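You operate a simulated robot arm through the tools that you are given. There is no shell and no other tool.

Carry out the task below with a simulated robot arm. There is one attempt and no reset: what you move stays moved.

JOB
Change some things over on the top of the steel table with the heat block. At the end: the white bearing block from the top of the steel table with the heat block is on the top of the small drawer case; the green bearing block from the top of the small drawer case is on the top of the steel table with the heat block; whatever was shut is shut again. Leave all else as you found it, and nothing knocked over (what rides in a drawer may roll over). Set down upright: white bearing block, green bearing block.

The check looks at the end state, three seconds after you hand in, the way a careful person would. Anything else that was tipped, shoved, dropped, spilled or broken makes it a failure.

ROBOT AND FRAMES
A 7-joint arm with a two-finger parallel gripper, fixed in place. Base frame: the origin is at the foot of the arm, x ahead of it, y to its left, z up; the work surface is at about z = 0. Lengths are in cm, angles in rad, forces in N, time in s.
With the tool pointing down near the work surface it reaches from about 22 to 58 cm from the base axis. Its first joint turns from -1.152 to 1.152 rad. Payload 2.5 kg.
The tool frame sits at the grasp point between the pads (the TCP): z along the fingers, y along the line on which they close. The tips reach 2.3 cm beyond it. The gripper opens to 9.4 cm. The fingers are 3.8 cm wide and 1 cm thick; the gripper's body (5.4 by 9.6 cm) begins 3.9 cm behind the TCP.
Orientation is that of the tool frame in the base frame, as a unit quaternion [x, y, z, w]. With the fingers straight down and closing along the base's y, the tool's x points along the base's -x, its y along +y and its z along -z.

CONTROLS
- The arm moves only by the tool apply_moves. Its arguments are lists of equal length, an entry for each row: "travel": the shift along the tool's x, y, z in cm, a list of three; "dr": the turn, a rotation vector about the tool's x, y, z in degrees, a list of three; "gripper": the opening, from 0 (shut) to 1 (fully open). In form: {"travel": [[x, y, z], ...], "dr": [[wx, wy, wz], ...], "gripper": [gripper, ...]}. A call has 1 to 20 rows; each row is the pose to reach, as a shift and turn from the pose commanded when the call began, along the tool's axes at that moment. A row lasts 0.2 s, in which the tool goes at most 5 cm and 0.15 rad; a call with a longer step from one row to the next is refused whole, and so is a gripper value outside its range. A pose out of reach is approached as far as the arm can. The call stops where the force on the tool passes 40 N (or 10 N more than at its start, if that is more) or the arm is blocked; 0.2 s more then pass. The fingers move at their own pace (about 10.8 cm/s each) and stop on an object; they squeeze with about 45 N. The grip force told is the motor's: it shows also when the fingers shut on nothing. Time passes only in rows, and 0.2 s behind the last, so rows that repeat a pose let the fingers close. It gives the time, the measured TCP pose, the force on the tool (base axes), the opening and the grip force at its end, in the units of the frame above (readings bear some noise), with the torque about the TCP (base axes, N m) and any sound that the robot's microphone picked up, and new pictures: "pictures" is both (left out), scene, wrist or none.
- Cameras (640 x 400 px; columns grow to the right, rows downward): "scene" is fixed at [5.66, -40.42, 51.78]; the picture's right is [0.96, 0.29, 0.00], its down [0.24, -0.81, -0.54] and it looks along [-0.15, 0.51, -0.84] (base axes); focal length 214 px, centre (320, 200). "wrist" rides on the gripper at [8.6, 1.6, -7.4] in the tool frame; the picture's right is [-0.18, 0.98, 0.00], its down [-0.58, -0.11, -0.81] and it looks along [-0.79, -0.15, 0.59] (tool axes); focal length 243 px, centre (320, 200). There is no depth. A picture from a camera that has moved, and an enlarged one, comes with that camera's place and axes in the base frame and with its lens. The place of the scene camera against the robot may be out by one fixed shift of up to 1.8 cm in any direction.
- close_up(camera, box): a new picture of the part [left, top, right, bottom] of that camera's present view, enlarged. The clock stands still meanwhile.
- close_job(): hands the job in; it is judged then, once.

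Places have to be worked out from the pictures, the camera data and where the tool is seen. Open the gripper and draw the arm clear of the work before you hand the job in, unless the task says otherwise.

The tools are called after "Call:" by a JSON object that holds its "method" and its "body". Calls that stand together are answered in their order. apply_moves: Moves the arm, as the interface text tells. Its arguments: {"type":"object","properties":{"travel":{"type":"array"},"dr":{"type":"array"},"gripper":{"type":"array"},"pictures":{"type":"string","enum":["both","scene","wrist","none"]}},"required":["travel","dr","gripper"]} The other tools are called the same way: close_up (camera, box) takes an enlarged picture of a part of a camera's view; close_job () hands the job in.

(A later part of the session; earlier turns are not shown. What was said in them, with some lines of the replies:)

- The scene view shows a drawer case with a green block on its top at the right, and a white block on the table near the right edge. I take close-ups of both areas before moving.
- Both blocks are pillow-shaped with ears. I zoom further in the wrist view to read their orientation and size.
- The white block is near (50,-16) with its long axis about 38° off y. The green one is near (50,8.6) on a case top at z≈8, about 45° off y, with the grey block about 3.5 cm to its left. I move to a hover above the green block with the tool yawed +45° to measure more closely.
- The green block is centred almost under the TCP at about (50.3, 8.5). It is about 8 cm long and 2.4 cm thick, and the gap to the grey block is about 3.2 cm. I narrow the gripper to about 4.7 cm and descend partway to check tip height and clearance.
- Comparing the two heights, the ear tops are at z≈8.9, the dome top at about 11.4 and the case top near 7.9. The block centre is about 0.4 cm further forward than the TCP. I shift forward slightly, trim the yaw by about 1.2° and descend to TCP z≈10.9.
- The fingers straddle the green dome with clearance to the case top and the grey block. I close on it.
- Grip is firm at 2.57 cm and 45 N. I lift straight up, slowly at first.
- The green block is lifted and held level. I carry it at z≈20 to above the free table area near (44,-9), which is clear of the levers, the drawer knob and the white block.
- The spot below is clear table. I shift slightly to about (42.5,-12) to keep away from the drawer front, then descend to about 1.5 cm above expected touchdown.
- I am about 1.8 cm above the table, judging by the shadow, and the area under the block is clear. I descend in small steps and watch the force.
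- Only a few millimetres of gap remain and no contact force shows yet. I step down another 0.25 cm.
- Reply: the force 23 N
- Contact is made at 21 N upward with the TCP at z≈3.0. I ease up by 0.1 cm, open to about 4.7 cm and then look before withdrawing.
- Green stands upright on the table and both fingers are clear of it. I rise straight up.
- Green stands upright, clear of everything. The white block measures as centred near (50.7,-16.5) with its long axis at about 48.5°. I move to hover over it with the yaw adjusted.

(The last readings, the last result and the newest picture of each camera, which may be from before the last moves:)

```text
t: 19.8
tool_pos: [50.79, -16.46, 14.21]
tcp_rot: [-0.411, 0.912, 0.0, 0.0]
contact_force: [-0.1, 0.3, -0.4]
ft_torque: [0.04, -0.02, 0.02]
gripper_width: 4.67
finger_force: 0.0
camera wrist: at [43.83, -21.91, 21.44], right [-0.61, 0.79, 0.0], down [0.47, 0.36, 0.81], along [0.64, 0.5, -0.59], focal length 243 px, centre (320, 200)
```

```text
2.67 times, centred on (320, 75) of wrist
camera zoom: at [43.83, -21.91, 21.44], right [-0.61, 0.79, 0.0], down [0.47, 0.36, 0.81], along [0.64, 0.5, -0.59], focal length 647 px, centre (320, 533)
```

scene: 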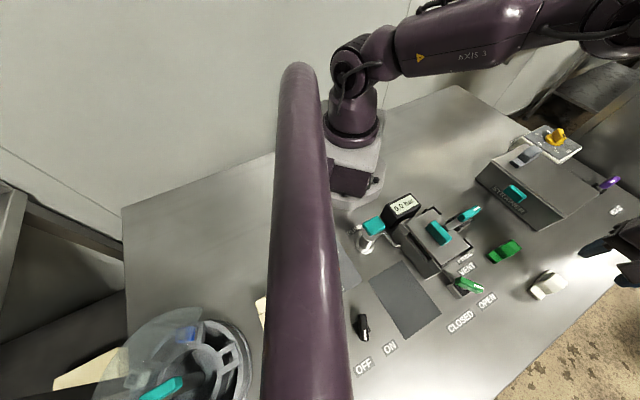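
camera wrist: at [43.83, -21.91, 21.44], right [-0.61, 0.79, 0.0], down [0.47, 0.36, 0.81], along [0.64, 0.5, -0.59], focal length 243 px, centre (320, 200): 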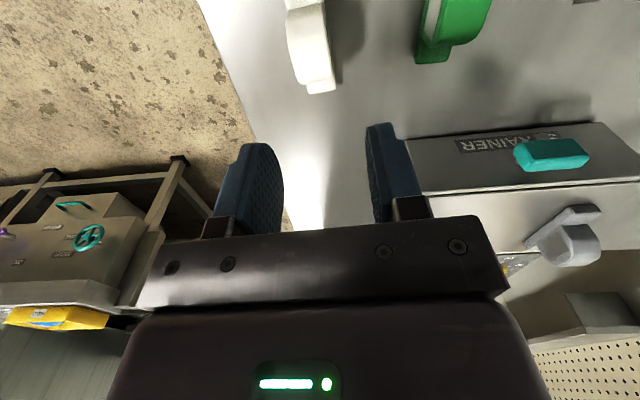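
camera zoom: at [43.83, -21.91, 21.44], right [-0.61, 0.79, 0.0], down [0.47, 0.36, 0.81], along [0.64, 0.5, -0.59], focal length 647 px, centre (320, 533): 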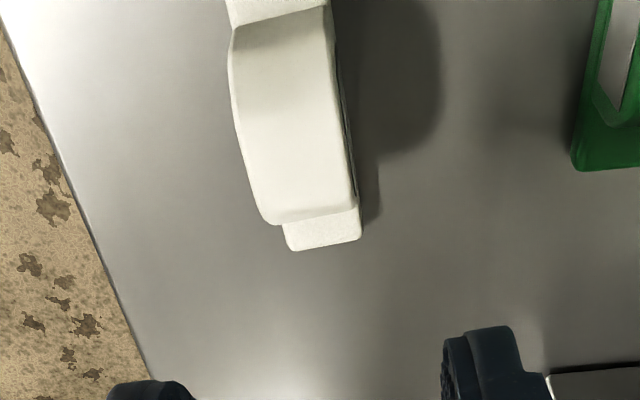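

White's centre is about 1.25 cm behind the TCP and 0.4 cm toward -tool-y, and the yaw is well aligned. I shift there, descend partway to z≈7 and check.

Call:
{"method": "apply_moves", "body": {"travel": [[0.65, -0.2, 0], [1.25, -0.38, 0.5], [1.25, -0.38, 2], [1.25, -0.38, 4], [1.25, -0.38, 6], [1.25, -0.38, 7.2], [1.25, -0.38, 7.2]], "dr": [[0, 0, 0], [0, 0, 0], [0, 0, 0], [0, 0, 0], [0, 0, 0], [0, 0, 0], [0, 0, 0]], "gripper": [0.5, 0.5, 0.5, 0.5, 0.5, 0.5, 0.5]}}

Call:
{"method": "close_up", "body": {"camera": "wrist", "box": [200, 0, 480, 200]}}

Call:
{"method": "close_up", "body": {"camera": "scene", "box": [470, 210, 620, 320]}}

```text
t: 21.4
tool_pos: [50.16, -17.54, 6.84]
tcp_rot: [-0.41, 0.912, -0.001, 0.0]
contact_force: [-0.7, -0.4, -0.4]
ft_torque: [0.03, 0.01, 0.03]
gripper_width: 4.71
finger_force: 0.0
camera wrist: at [43.29, -22.9, 14.16], right [-0.61, 0.79, 0.0], down [0.47, 0.36, 0.81], along [0.64, 0.49, -0.59], focal length 243 px, centre (320, 200)
```

scene: 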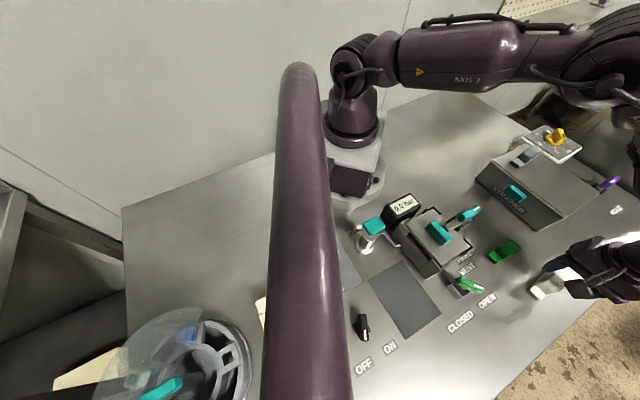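
wrist: 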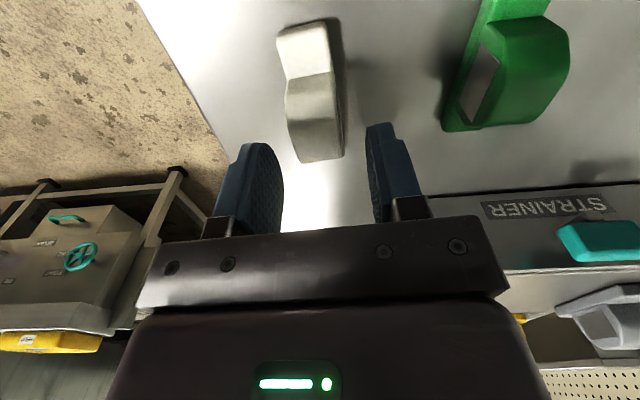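

```text
2.00 times, centred on (340, 100) of wrist
camera zoom: at [43.29, -22.9, 14.16], right [-0.61, 0.79, 0.0], down [0.47, 0.36, 0.81], along [0.64, 0.49, -0.59], focal length 485 px, centre (280, 400)
```

zoom: 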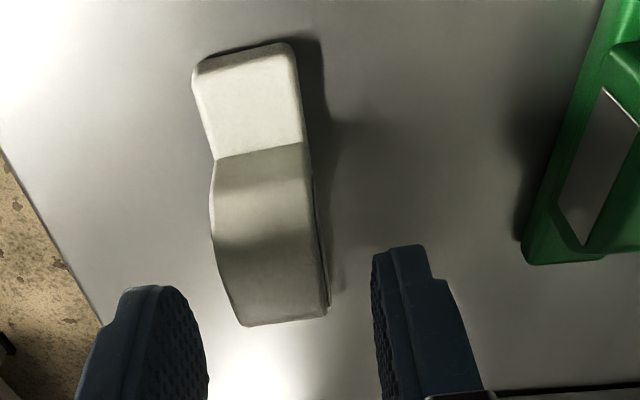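

```text
3.64 times, centred on (545, 265) of scene
camera zoom: at [5.66, -40.42, 51.78], right [0.96, 0.29, 0.0], down [0.24, -0.81, -0.54], along [-0.15, 0.51, -0.84], focal length 780 px, centre (-498, -36)
```

zoom: 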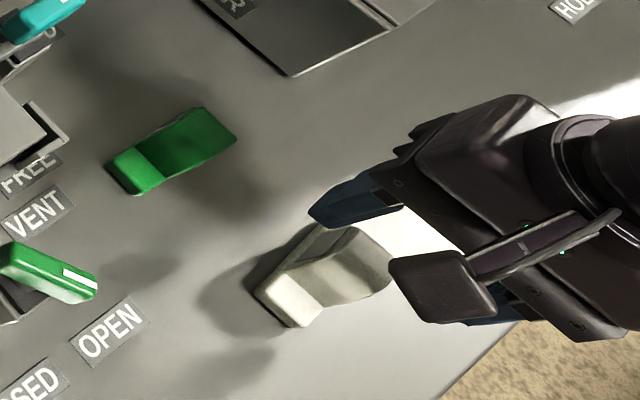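

White is well framed between the fingers, needing only 0.15 cm trims. I descend to TCP z≈2.95, so the tips stay about 0.65 cm above the table.

Call:
{"method": "apply_moves", "body": {"travel": [[0.12, -0.15, 0.3], [0.12, -0.15, 1.2], [0.12, -0.15, 2.1], [0.12, -0.15, 2.9], [0.12, -0.15, 3.5], [0.12, -0.15, 3.85], [0.12, -0.15, 3.85]], "dr": [[0, 0, 0], [0, 0, 0], [0, 0, 0], [0, 0, 0], [0, 0, 0], [0, 0, 0], [0, 0, 0]], "gripper": [0.5, 0.5, 0.5, 0.5, 0.5, 0.5, 0.5]}}

Call:
{"method": "close_up", "body": {"camera": "wrist", "box": [200, 20, 480, 240]}}

Call:
{"method": "close_up", "body": {"camera": "scene", "box": [470, 210, 620, 320]}}

```text
t: 23.0
tool_pos: [50.25, -17.75, 2.84]
tcp_rot: [-0.41, 0.912, 0.0, 0.0]
contact_force: [-0.5, -0.2, 0.1]
ft_torque: [-0.04, 0.0, -0.02]
gripper_width: 4.72
finger_force: 0.1
camera wrist: at [43.34, -23.17, 10.27], right [-0.61, 0.79, 0.0], down [0.47, 0.36, 0.81], along [0.64, 0.5, -0.59], focal length 243 px, centre (320, 200)
```

scene: 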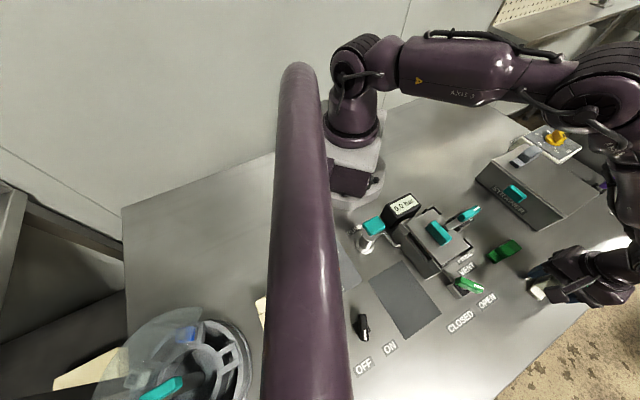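
wrist: 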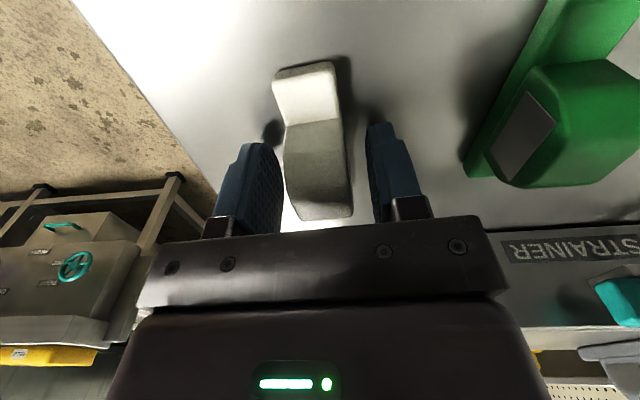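

```text
1.82 times, centred on (340, 130) of wrist
camera zoom: at [43.34, -23.17, 10.27], right [-0.61, 0.79, 0.0], down [0.47, 0.36, 0.81], along [0.64, 0.5, -0.59], focal length 441 px, centre (284, 327)
```

zoom: 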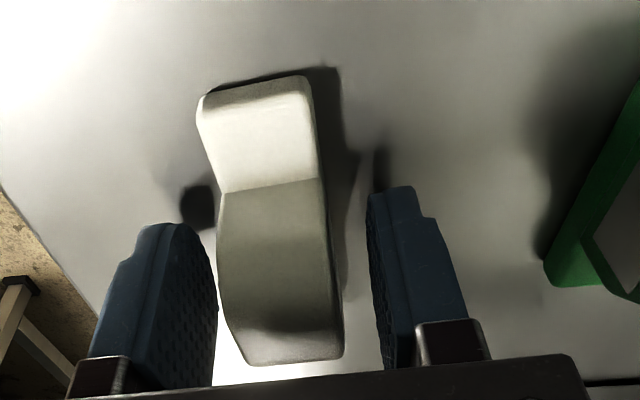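

```text
3.64 times, centred on (545, 265) of scene
camera zoom: at [5.66, -40.42, 51.78], right [0.96, 0.29, 0.0], down [0.24, -0.81, -0.54], along [-0.15, 0.51, -0.84], focal length 780 px, centre (-498, -36)
```

zoom: 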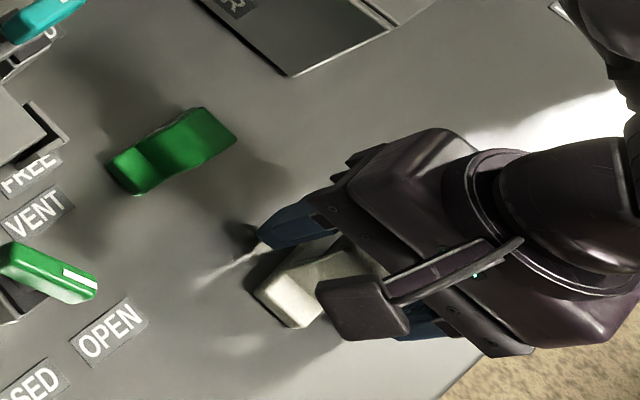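

The fingers straddle the white dome with no contact. I close on it.

Call:
{"method": "apply_moves", "body": {"travel": [[0, 0, 0], [0, 0, 0], [0, 0, 0], [0, 0, 0], [0, 0, 0]], "dr": [[0, 0, 0], [0, 0, 0], [0, 0, 0], [0, 0, 0], [0, 0, 0]], "gripper": [0.35, 0.29, 0.1, 0, 0], "pictures": "wrist"}}

```text
t: 24.2
tool_pos: [50.23, -17.7, 3.0]
tcp_rot: [-0.411, 0.912, 0.0, 0.001]
contact_force: [0.1, -0.4, 0.0]
ft_torque: [0.05, -0.02, 0.0]
gripper_width: 2.55
finger_force: 45.2
camera wrist: at [43.34, -23.17, 10.28], right [-0.61, 0.79, 0.0], down [0.47, 0.36, 0.81], along [0.64, 0.5, -0.59], focal length 243 px, centre (320, 200)
```

wrist: 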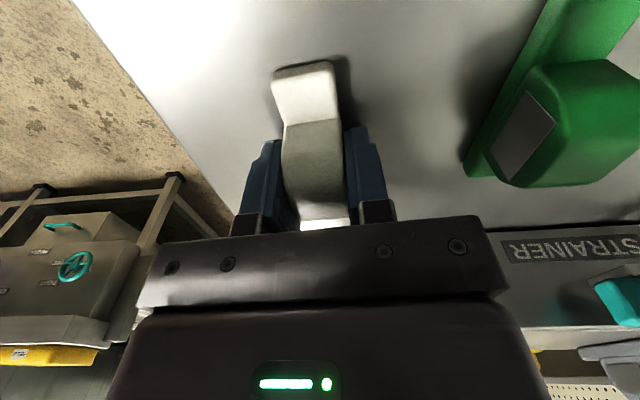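

White is gripped at 2.55 cm and 45 N. I lift straight up to z≈20.

Call:
{"method": "apply_moves", "body": {"travel": [[0, 0, -0.3], [0, 0, -0.9], [0, 0, -2], [0, 0, -4], [0, 0, -6.5], [0, 0, -9], [0, 0, -11.5], [0, 0, -14], [0, 0, -16], [0, 0, -17], [0, 0, -17]], "dr": [[0, 0, 0], [0, 0, 0], [0, 0, 0], [0, 0, 0], [0, 0, 0], [0, 0, 0], [0, 0, 0], [0, 0, 0], [0, 0, 0], [0, 0, 0], [0, 0, 0]], "gripper": [0, 0, 0, 0, 0, 0, 0, 0, 0, 0, 0]}}

```text
t: 26.6
tool_pos: [50.29, -17.61, 19.89]
tcp_rot: [-0.41, 0.912, 0.0, 0.0]
contact_force: [-0.8, -0.4, -0.8]
ft_torque: [-0.03, 0.0, 0.0]
gripper_width: 2.56
finger_force: 45.0
camera wrist: at [43.4, -23.15, 27.25], right [-0.61, 0.79, 0.0], down [0.47, 0.36, 0.81], along [0.64, 0.5, -0.59], focal length 243 px, centre (320, 200)
```

scene: 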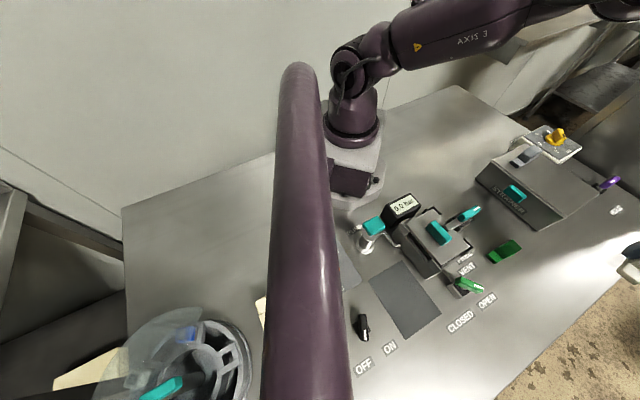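
wrist: 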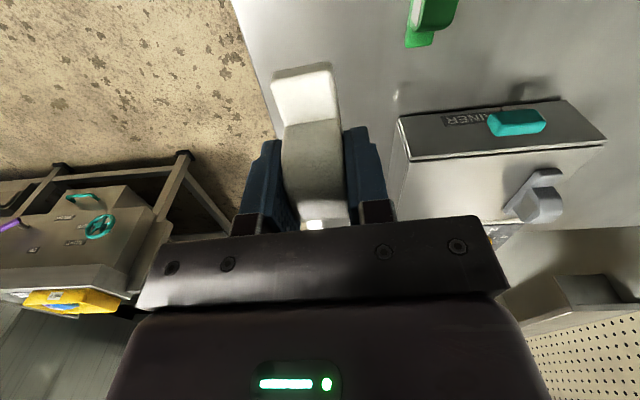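

White is lifted and level. I carry it at z≈20 across to above green's old place on the case, about 0.5 cm further from the grey block, and return the yaw to 43.8°.

Call:
{"method": "apply_moves", "body": {"travel": [[-1.2, 1.0, 0], [-3, 2.51, 0], [-5, 4.18, 0], [-7, 5.86, 0], [-9, 7.53, 0], [-11, 9.21, 0], [-13, 10.88, 0], [-15, 12.55, 0], [-17, 14.23, 0], [-18.7, 15.65, 0], [-19.87, 16.63, 0], [-19.87, 16.63, 0]], "dr": [[0, 0, 0], [0, 0, 0.5], [0, 0, 1], [0, 0, 1.5], [0, 0, 2], [0, 0, 2.5], [0, 0, 3], [0, 0, 3.5], [0, 0, 4], [0, 0, 4.4], [0, 0, 4.7], [0, 0, 4.7]], "gripper": [0, 0, 0, 0, 0, 0, 0, 0, 0, 0, 0, 0]}}

Call:
{"method": "close_up", "body": {"camera": "wrist", "box": [150, 0, 520, 250]}}

Call:
{"method": "close_up", "body": {"camera": "scene", "box": [490, 60, 640, 210]}}

```text
t: 29.2
tool_pos: [50.82, 8.08, 19.92]
tcp_rot: [-0.373, 0.928, 0.0, 0.001]
contact_force: [-0.2, -0.1, -0.7]
ft_torque: [-0.02, -0.01, 0.01]
gripper_width: 2.56
finger_force: 45.3
camera wrist: at [43.53, 3.36, 27.29], right [-0.55, 0.84, 0.0], down [0.5, 0.32, 0.81], along [0.67, 0.44, -0.59], focal length 243 px, centre (320, 200)
```

scene: 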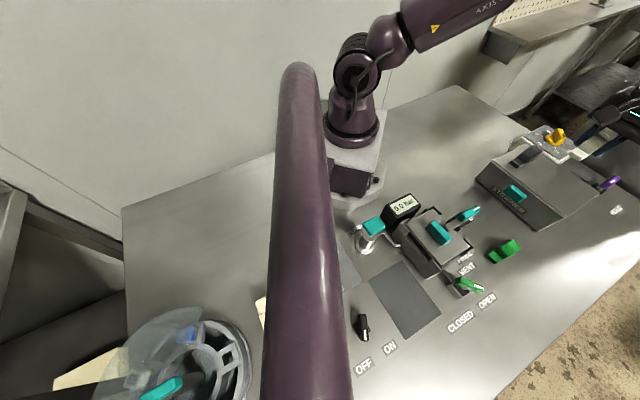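
wrist: 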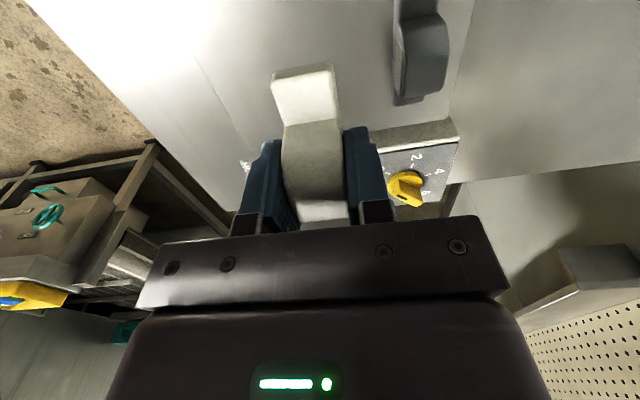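

```text
1.60 times, centred on (335, 125) of wrist
camera zoom: at [43.53, 3.36, 27.29], right [-0.55, 0.84, 0.0], down [0.5, 0.32, 0.81], along [0.67, 0.44, -0.59], focal length 388 px, centre (296, 320)
```

zoom: 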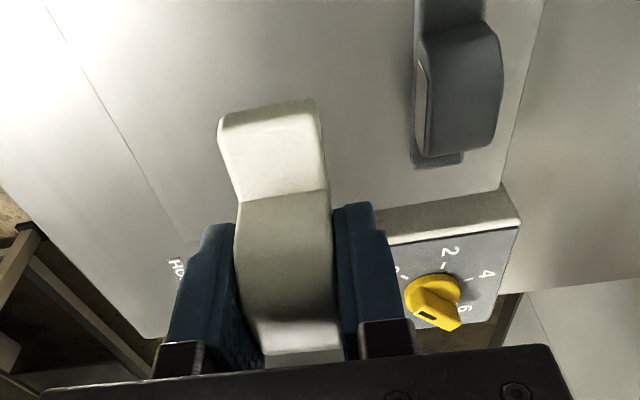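

```text
2.67 times, centred on (565, 135) of scene
camera zoom: at [5.66, -40.42, 51.78], right [0.96, 0.29, 0.0], down [0.24, -0.81, -0.54], along [-0.15, 0.51, -0.84], focal length 572 px, centre (-333, 373)
```

zoom: 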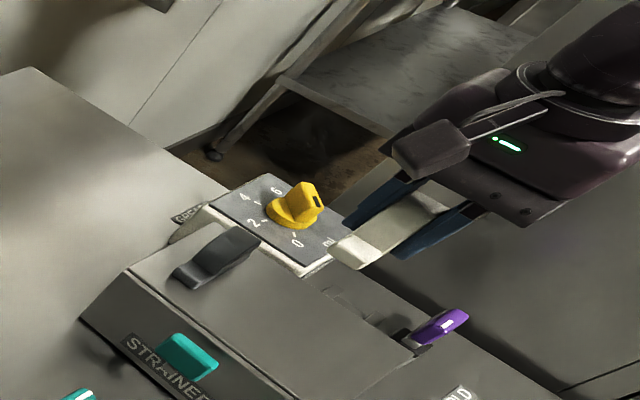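

White is over the free part of the case top with good clearance to the grey block. I descend to about 1.3 cm above the expected touchdown at TCP z≈10.65.

Call:
{"method": "apply_moves", "body": {"travel": [[0, 0, 1], [0, 0, 2.5], [0, 0, 4.2], [0, 0, 5.8], [0, 0, 7], [0, 0, 7.9], [0, 0, 7.9]], "dr": [[0, 0, 0], [0, 0, 0], [0, 0, 0], [0, 0, 0], [0, 0, 0], [0, 0, 0], [0, 0, 0]], "gripper": [0, 0, 0, 0, 0, 0, 0]}}

Call:
{"method": "close_up", "body": {"camera": "wrist", "box": [150, 0, 520, 250]}}

Call:
{"method": "close_up", "body": {"camera": "scene", "box": [490, 90, 640, 210]}}

```text
t: 30.8
tool_pos: [50.89, 8.18, 12.07]
tcp_rot: [-0.373, 0.928, 0.0, 0.0]
contact_force: [0.2, 0.0, 0.1]
ft_torque: [-0.02, 0.02, -0.01]
gripper_width: 2.57
finger_force: 45.2
camera wrist: at [43.57, 3.41, 19.4], right [-0.55, 0.84, 0.0], down [0.49, 0.32, 0.81], along [0.67, 0.44, -0.59], focal length 243 px, centre (320, 200)
```

scene: 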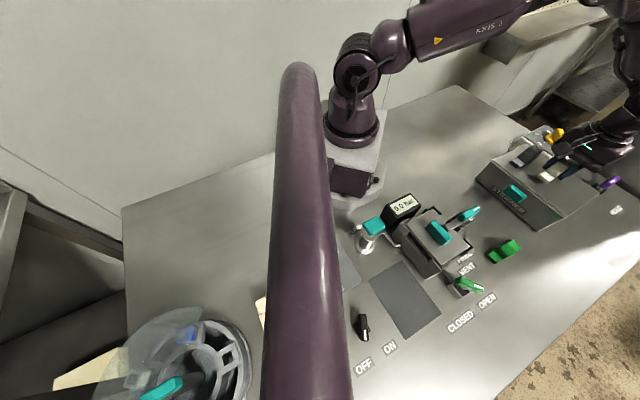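
wrist: 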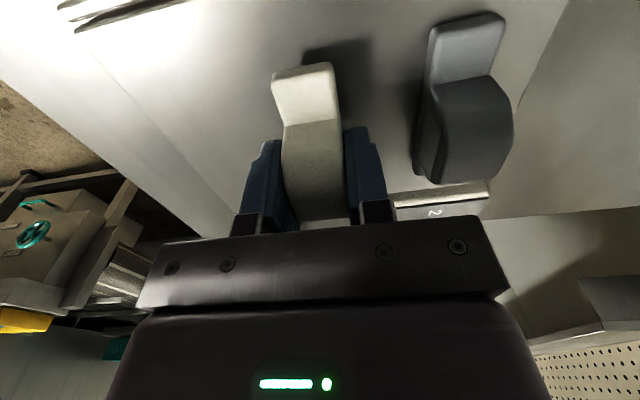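

```text
1.60 times, centred on (335, 125) of wrist
camera zoom: at [43.57, 3.41, 19.4], right [-0.55, 0.84, 0.0], down [0.49, 0.32, 0.81], along [0.67, 0.44, -0.59], focal length 388 px, centre (296, 320)
```

zoom: 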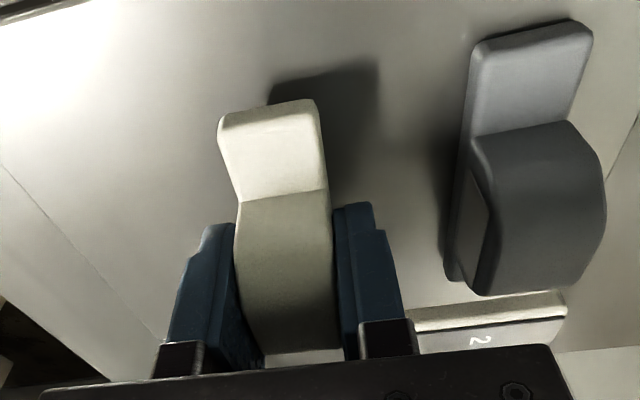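

```text
3.33 times, centred on (565, 150) of scene
camera zoom: at [5.66, -40.42, 51.78], right [0.96, 0.29, 0.0], down [0.24, -0.81, -0.54], along [-0.15, 0.51, -0.84], focal length 715 px, centre (-497, 367)
```

zoom: 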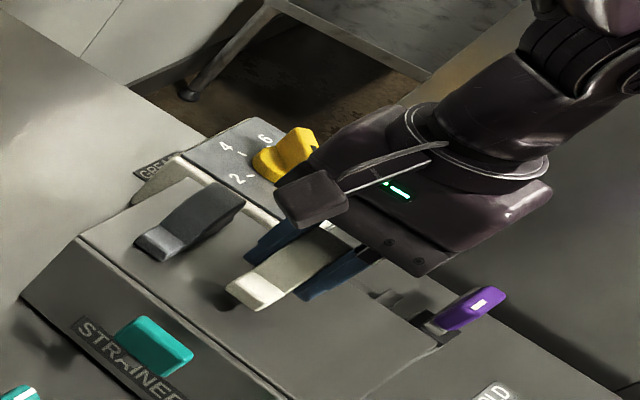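

About 1.3 cm remain and lateral clearance is fine. I descend another 1.1 cm in small steps.

Call:
{"method": "apply_moves", "body": {"travel": [[0, 0, 0.4], [0, 0, 0.75], [0, 0, 1.0], [0, 0, 1.1], [0, 0, 1.1]], "dr": [[0, 0, 0], [0, 0, 0], [0, 0, 0], [0, 0, 0], [0, 0, 0]], "gripper": [0, 0, 0, 0, 0], "pictures": "none"}}

Call:
{"method": "close_up", "body": {"camera": "wrist", "box": [240, 0, 440, 120]}}

```text
t: 32.0
tool_pos: [50.97, 8.18, 10.95]
tcp_rot: [-0.374, 0.928, -0.001, 0.0]
contact_force: [0.4, -0.1, -1.3]
ft_torque: [0.01, -0.01, 0.04]
gripper_width: 2.58
finger_force: 45.2
```

```text
3.20 times, centred on (340, 60) of wrist
camera zoom: at [43.66, 3.36, 18.27], right [-0.55, 0.84, 0.0], down [0.49, 0.32, 0.81], along [0.67, 0.44, -0.59], focal length 776 px, centre (256, 648)
```

zoom: 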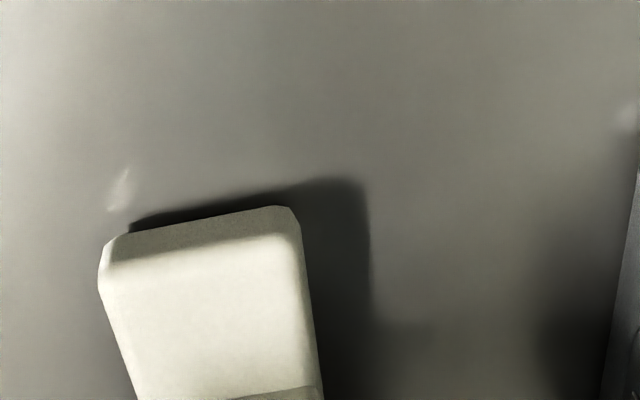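

The gap is only a few millimetres and there is no contact yet. I step down in 0.1 cm rows, up to 0.2 cm.

Call:
{"method": "apply_moves", "body": {"travel": [[0, 0, 0.1], [0, 0, 0.2], [0, 0, 0.2]], "dr": [[0, 0, 0], [0, 0, 0], [0, 0, 0]], "gripper": [0, 0, 0], "pictures": "none"}}

Call:
{"method": "close_up", "body": {"camera": "wrist", "box": [240, 0, 440, 120]}}

```text
t: 32.8
tool_pos: [50.95, 8.15, 10.74]
tcp_rot: [-0.373, 0.928, 0.001, 0.0]
contact_force: [0.0, -0.1, -0.6]
ft_torque: [0.05, -0.01, 0.0]
gripper_width: 2.59
finger_force: 45.0
```

```text
3.20 times, centred on (340, 60) of wrist
camera zoom: at [43.66, 3.35, 18.08], right [-0.55, 0.84, 0.0], down [0.49, 0.32, 0.81], along [0.67, 0.44, -0.59], focal length 776 px, centre (256, 648)
```

zoom: 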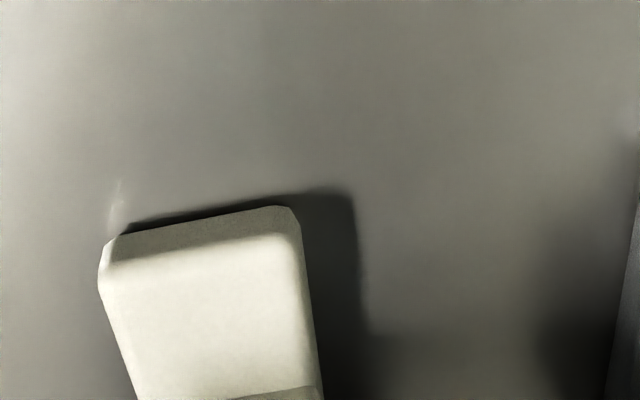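

There is still no contact force. I step down another 0.1 cm.

Call:
{"method": "apply_moves", "body": {"travel": [[0, 0, 0.05], [0, 0, 0.1], [0, 0, 0.1]], "dr": [[0, 0, 0], [0, 0, 0], [0, 0, 0]], "gripper": [0, 0, 0], "pictures": "none"}}

Call:
{"method": "close_up", "body": {"camera": "wrist", "box": [240, 0, 440, 120]}}

```text
t: 33.6
tool_pos: [51.06, 8.2, 10.7]
tcp_rot: [-0.374, 0.928, 0.0, 0.001]
contact_force: [-1.5, 1.9, 10.4]
ft_torque: [-0.27, 0.4, -0.05]
gripper_width: 2.55
finger_force: 44.7
```

```text
3.20 times, centred on (340, 60) of wrist
camera zoom: at [43.64, 3.35, 18.06], right [-0.55, 0.84, 0.0], down [0.49, 0.32, 0.81], along [0.68, 0.44, -0.59], focal length 776 px, centre (256, 648)
```

zoom: 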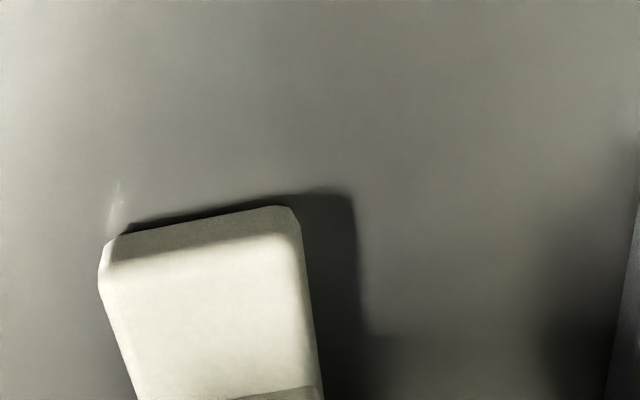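

Contact is light at 10 N, so white rests on the case top. I ease up by 0.04 cm and open to about 4.7 cm.

Call:
{"method": "apply_moves", "body": {"travel": [[0, 0, -0.04], [0, 0, -0.04], [0, 0, -0.04], [0, 0, -0.04], [0, 0, -0.04]], "dr": [[0, 0, 0], [0, 0, 0], [0, 0, 0], [0, 0, 0], [0, 0, 0]], "gripper": [0, 0.3, 0.4, 0.5, 0.5]}}

Call:
{"method": "close_up", "body": {"camera": "wrist", "box": [150, 0, 520, 250]}}

```text
t: 34.8
tool_pos: [51.0, 8.14, 10.67]
tcp_rot: [-0.373, 0.928, 0.0, 0.0]
contact_force: [-0.7, 0.0, 0.9]
ft_torque: [-0.01, 0.02, 0.0]
gripper_width: 4.72
finger_force: 0.0
camera wrist: at [43.6, 3.31, 18.09], right [-0.55, 0.84, 0.0], down [0.49, 0.32, 0.81], along [0.67, 0.44, -0.59], focal length 243 px, centre (320, 200)
```

scene: 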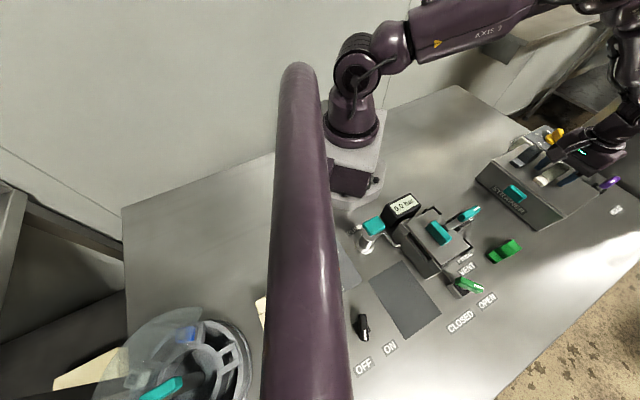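
wrist: 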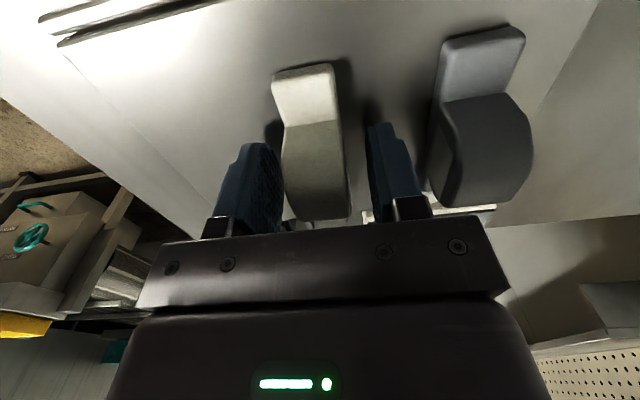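

```text
1.60 times, centred on (335, 125) of wrist
camera zoom: at [43.6, 3.31, 18.09], right [-0.55, 0.84, 0.0], down [0.49, 0.32, 0.81], along [0.67, 0.44, -0.59], focal length 388 px, centre (296, 320)
```

zoom: 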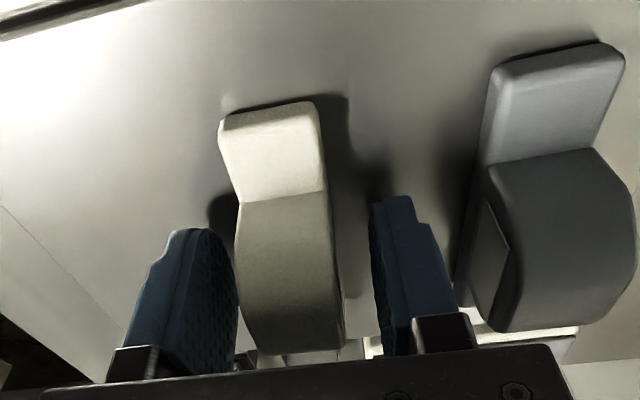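

White stands upright on the case and the fingers are clear. I rise straight up to z≈26.

Call:
{"method": "apply_moves", "body": {"travel": [[0, 0, -0.5], [0, 0, -1.5], [0, 0, -3], [0, 0, -5], [0, 0, -7.5], [0, 0, -10], [0, 0, -12.5], [0, 0, -15], [0, 0, -15.5], [0, 0, -15.5]], "dr": [[0, 0, 0], [0, 0, 0], [0, 0, 0], [0, 0, 0], [0, 0, 0], [0, 0, 0], [0, 0, 0], [0, 0, 0], [0, 0, 0], [0, 0, 0]], "gripper": [0.5, 0.5, 0.5, 0.5, 0.5, 0.5, 0.5, 0.5, 0.5, 0.5]}}

Call:
{"method": "close_up", "body": {"camera": "scene", "box": [450, 100, 640, 310]}}

```text
t: 37.0
tool_pos: [51.07, 8.14, 26.19]
tcp_rot: [-0.372, 0.928, 0.0, 0.0]
contact_force: [-0.3, 0.0, -0.7]
ft_torque: [-0.01, -0.03, -0.02]
gripper_width: 4.68
finger_force: 0.2
camera wrist: at [43.68, 3.33, 33.65], right [-0.55, 0.84, 0.0], down [0.49, 0.32, 0.81], along [0.67, 0.44, -0.59], focal length 243 px, centre (320, 200)
```

scene: 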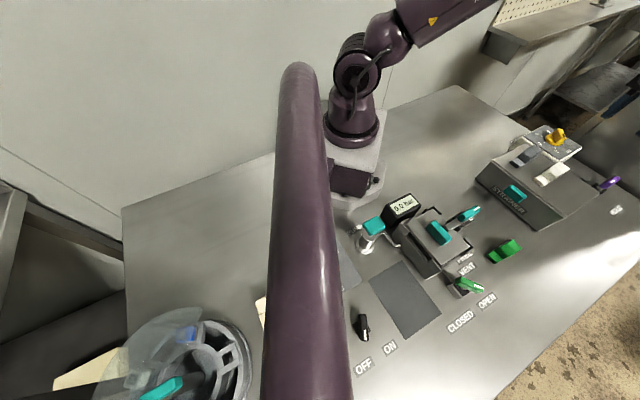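
wrist: 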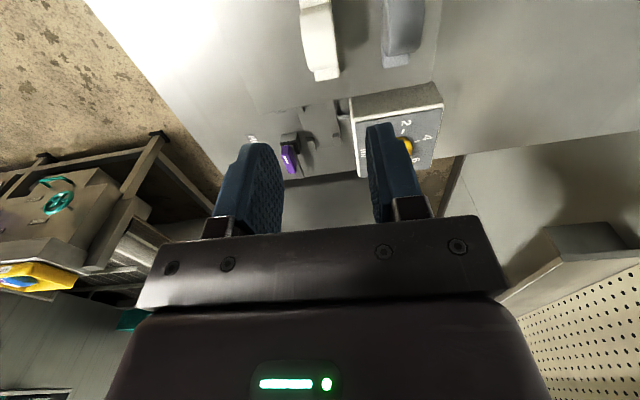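

```text
1.90 times, centred on (545, 205) of scene
camera zoom: at [5.66, -40.42, 51.78], right [0.96, 0.29, 0.0], down [0.24, -0.81, -0.54], along [-0.15, 0.51, -0.84], focal length 408 px, centre (-109, 190)
```

zoom: 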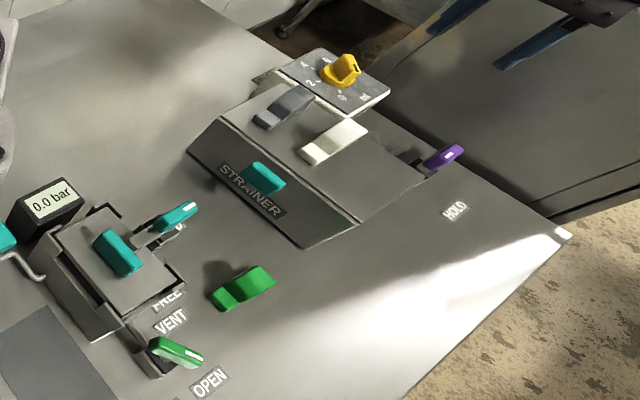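

Both blocks are upright in their new places, and the drawer, levers and grey block look unchanged. I draw the arm back to its starting pose with the gripper open.

Call:
{"method": "apply_moves", "body": {"travel": [[1, 0.9, -0.5], [2.4, 2, -1], [3.8, 3.1, -1.4], [5.2, 4.2, -1.8], [6.6, 5.4, -2.1], [8, 6.6, -2.4], [9.3, 7.7, -2.6], [10.4, 8.6, -2.8], [11.2, 9.24, -2.8], [11.2, 9.24, -2.8]], "dr": [[0, 0, 5], [0, 0, 10], [0, 0, 15], [0, 0, 20], [0, 0, 25], [0, 0, 30], [0, 0, 35], [0, 0, 40], [0, 0, 43.8], [0, 0, 43.8]], "gripper": [0.6, 0.7, 0.8, 0.9, 1, 1, 1, 1, 1, 1]}}

Call:
{"method": "close_up", "body": {"camera": "wrist", "box": [100, 0, 530, 230]}}

Call:
{"method": "close_up", "body": {"camera": "scene", "box": [330, 110, 640, 350]}}

```text
t: 39.2
tool_pos: [36.58, 6.93, 29.12]
tcp_rot: [0.001, 1.0, 0.0, -0.001]
contact_force: [1.4, 0.0, 1.0]
ft_torque: [0.06, 0.02, 0.06]
gripper_width: 9.43
finger_force: 0.1
camera wrist: at [27.91, 8.62, 36.42], right [0.19, 0.98, 0.0], down [0.58, -0.11, 0.81], along [0.79, -0.15, -0.59], focal length 243 px, centre (320, 200)
```

scene: 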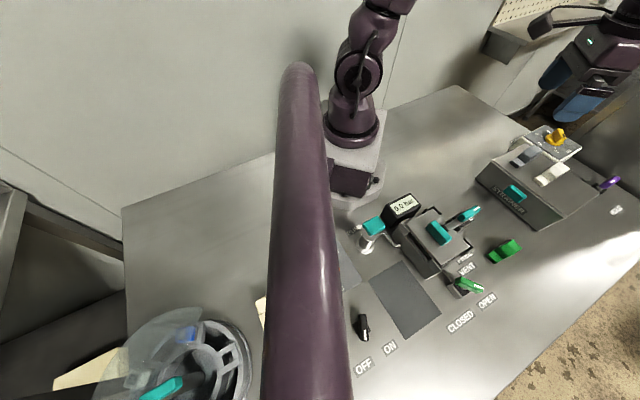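
wrist: 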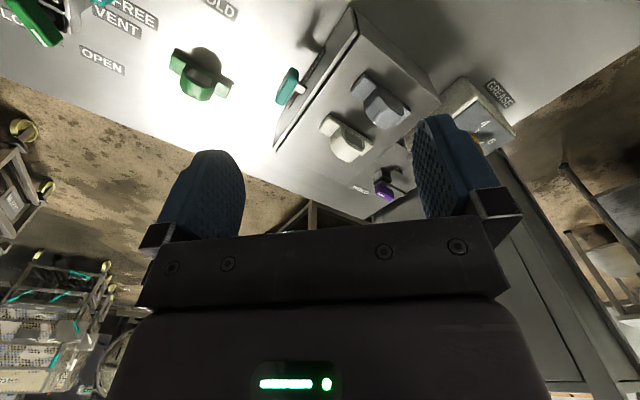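

```text
1.49 times, centred on (315, 115) of wrist
camera zoom: at [27.91, 8.62, 36.42], right [0.19, 0.98, 0.0], down [0.58, -0.11, 0.81], along [0.79, -0.15, -0.59], focal length 361 px, centre (327, 326)
```

zoom: 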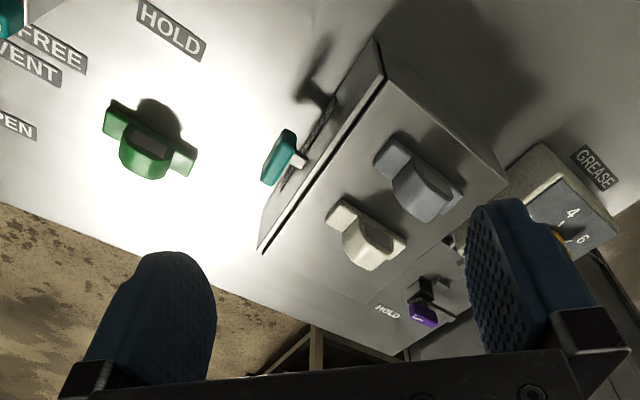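

```text
1.67 times, centred on (485, 230) of scene
camera zoom: at [5.66, -40.42, 51.78], right [0.96, 0.29, 0.0], down [0.24, -0.81, -0.54], along [-0.15, 0.51, -0.84], focal length 358 px, centre (45, 150)
```

zoom: 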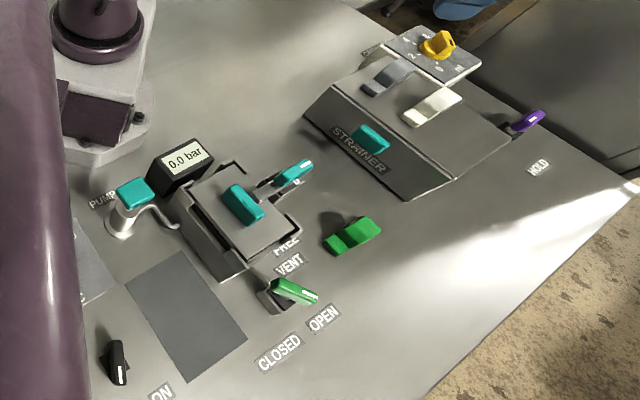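

The last pictures show green upright on the table, white upright on the drawer case and everything else as it was. The gripper is open and the arm is clear, so I hand in.

Call:
{"method": "close_job", "body": {}}

```text
The job is handed in.
```

I swapped the two bearing blocks and handed the job in. The pictures before hand-in showed everything in place, but the result of the check has not come back.

- **White bearing block:** it stands upright on top of the small drawer case, close to where the green one was and about 0.5 cm further from the grey block.
- **Green bearing block:** it stands upright on the steel table at about (42.5, -12) cm. That spot is clear of the levers, labels and drawer front.
- **Everything else:** I opened nothing, so the drawer stayed shut. The grey block, levers and knobs looked the same as at the start.

The arm is back at its starting pose with the gripper open.
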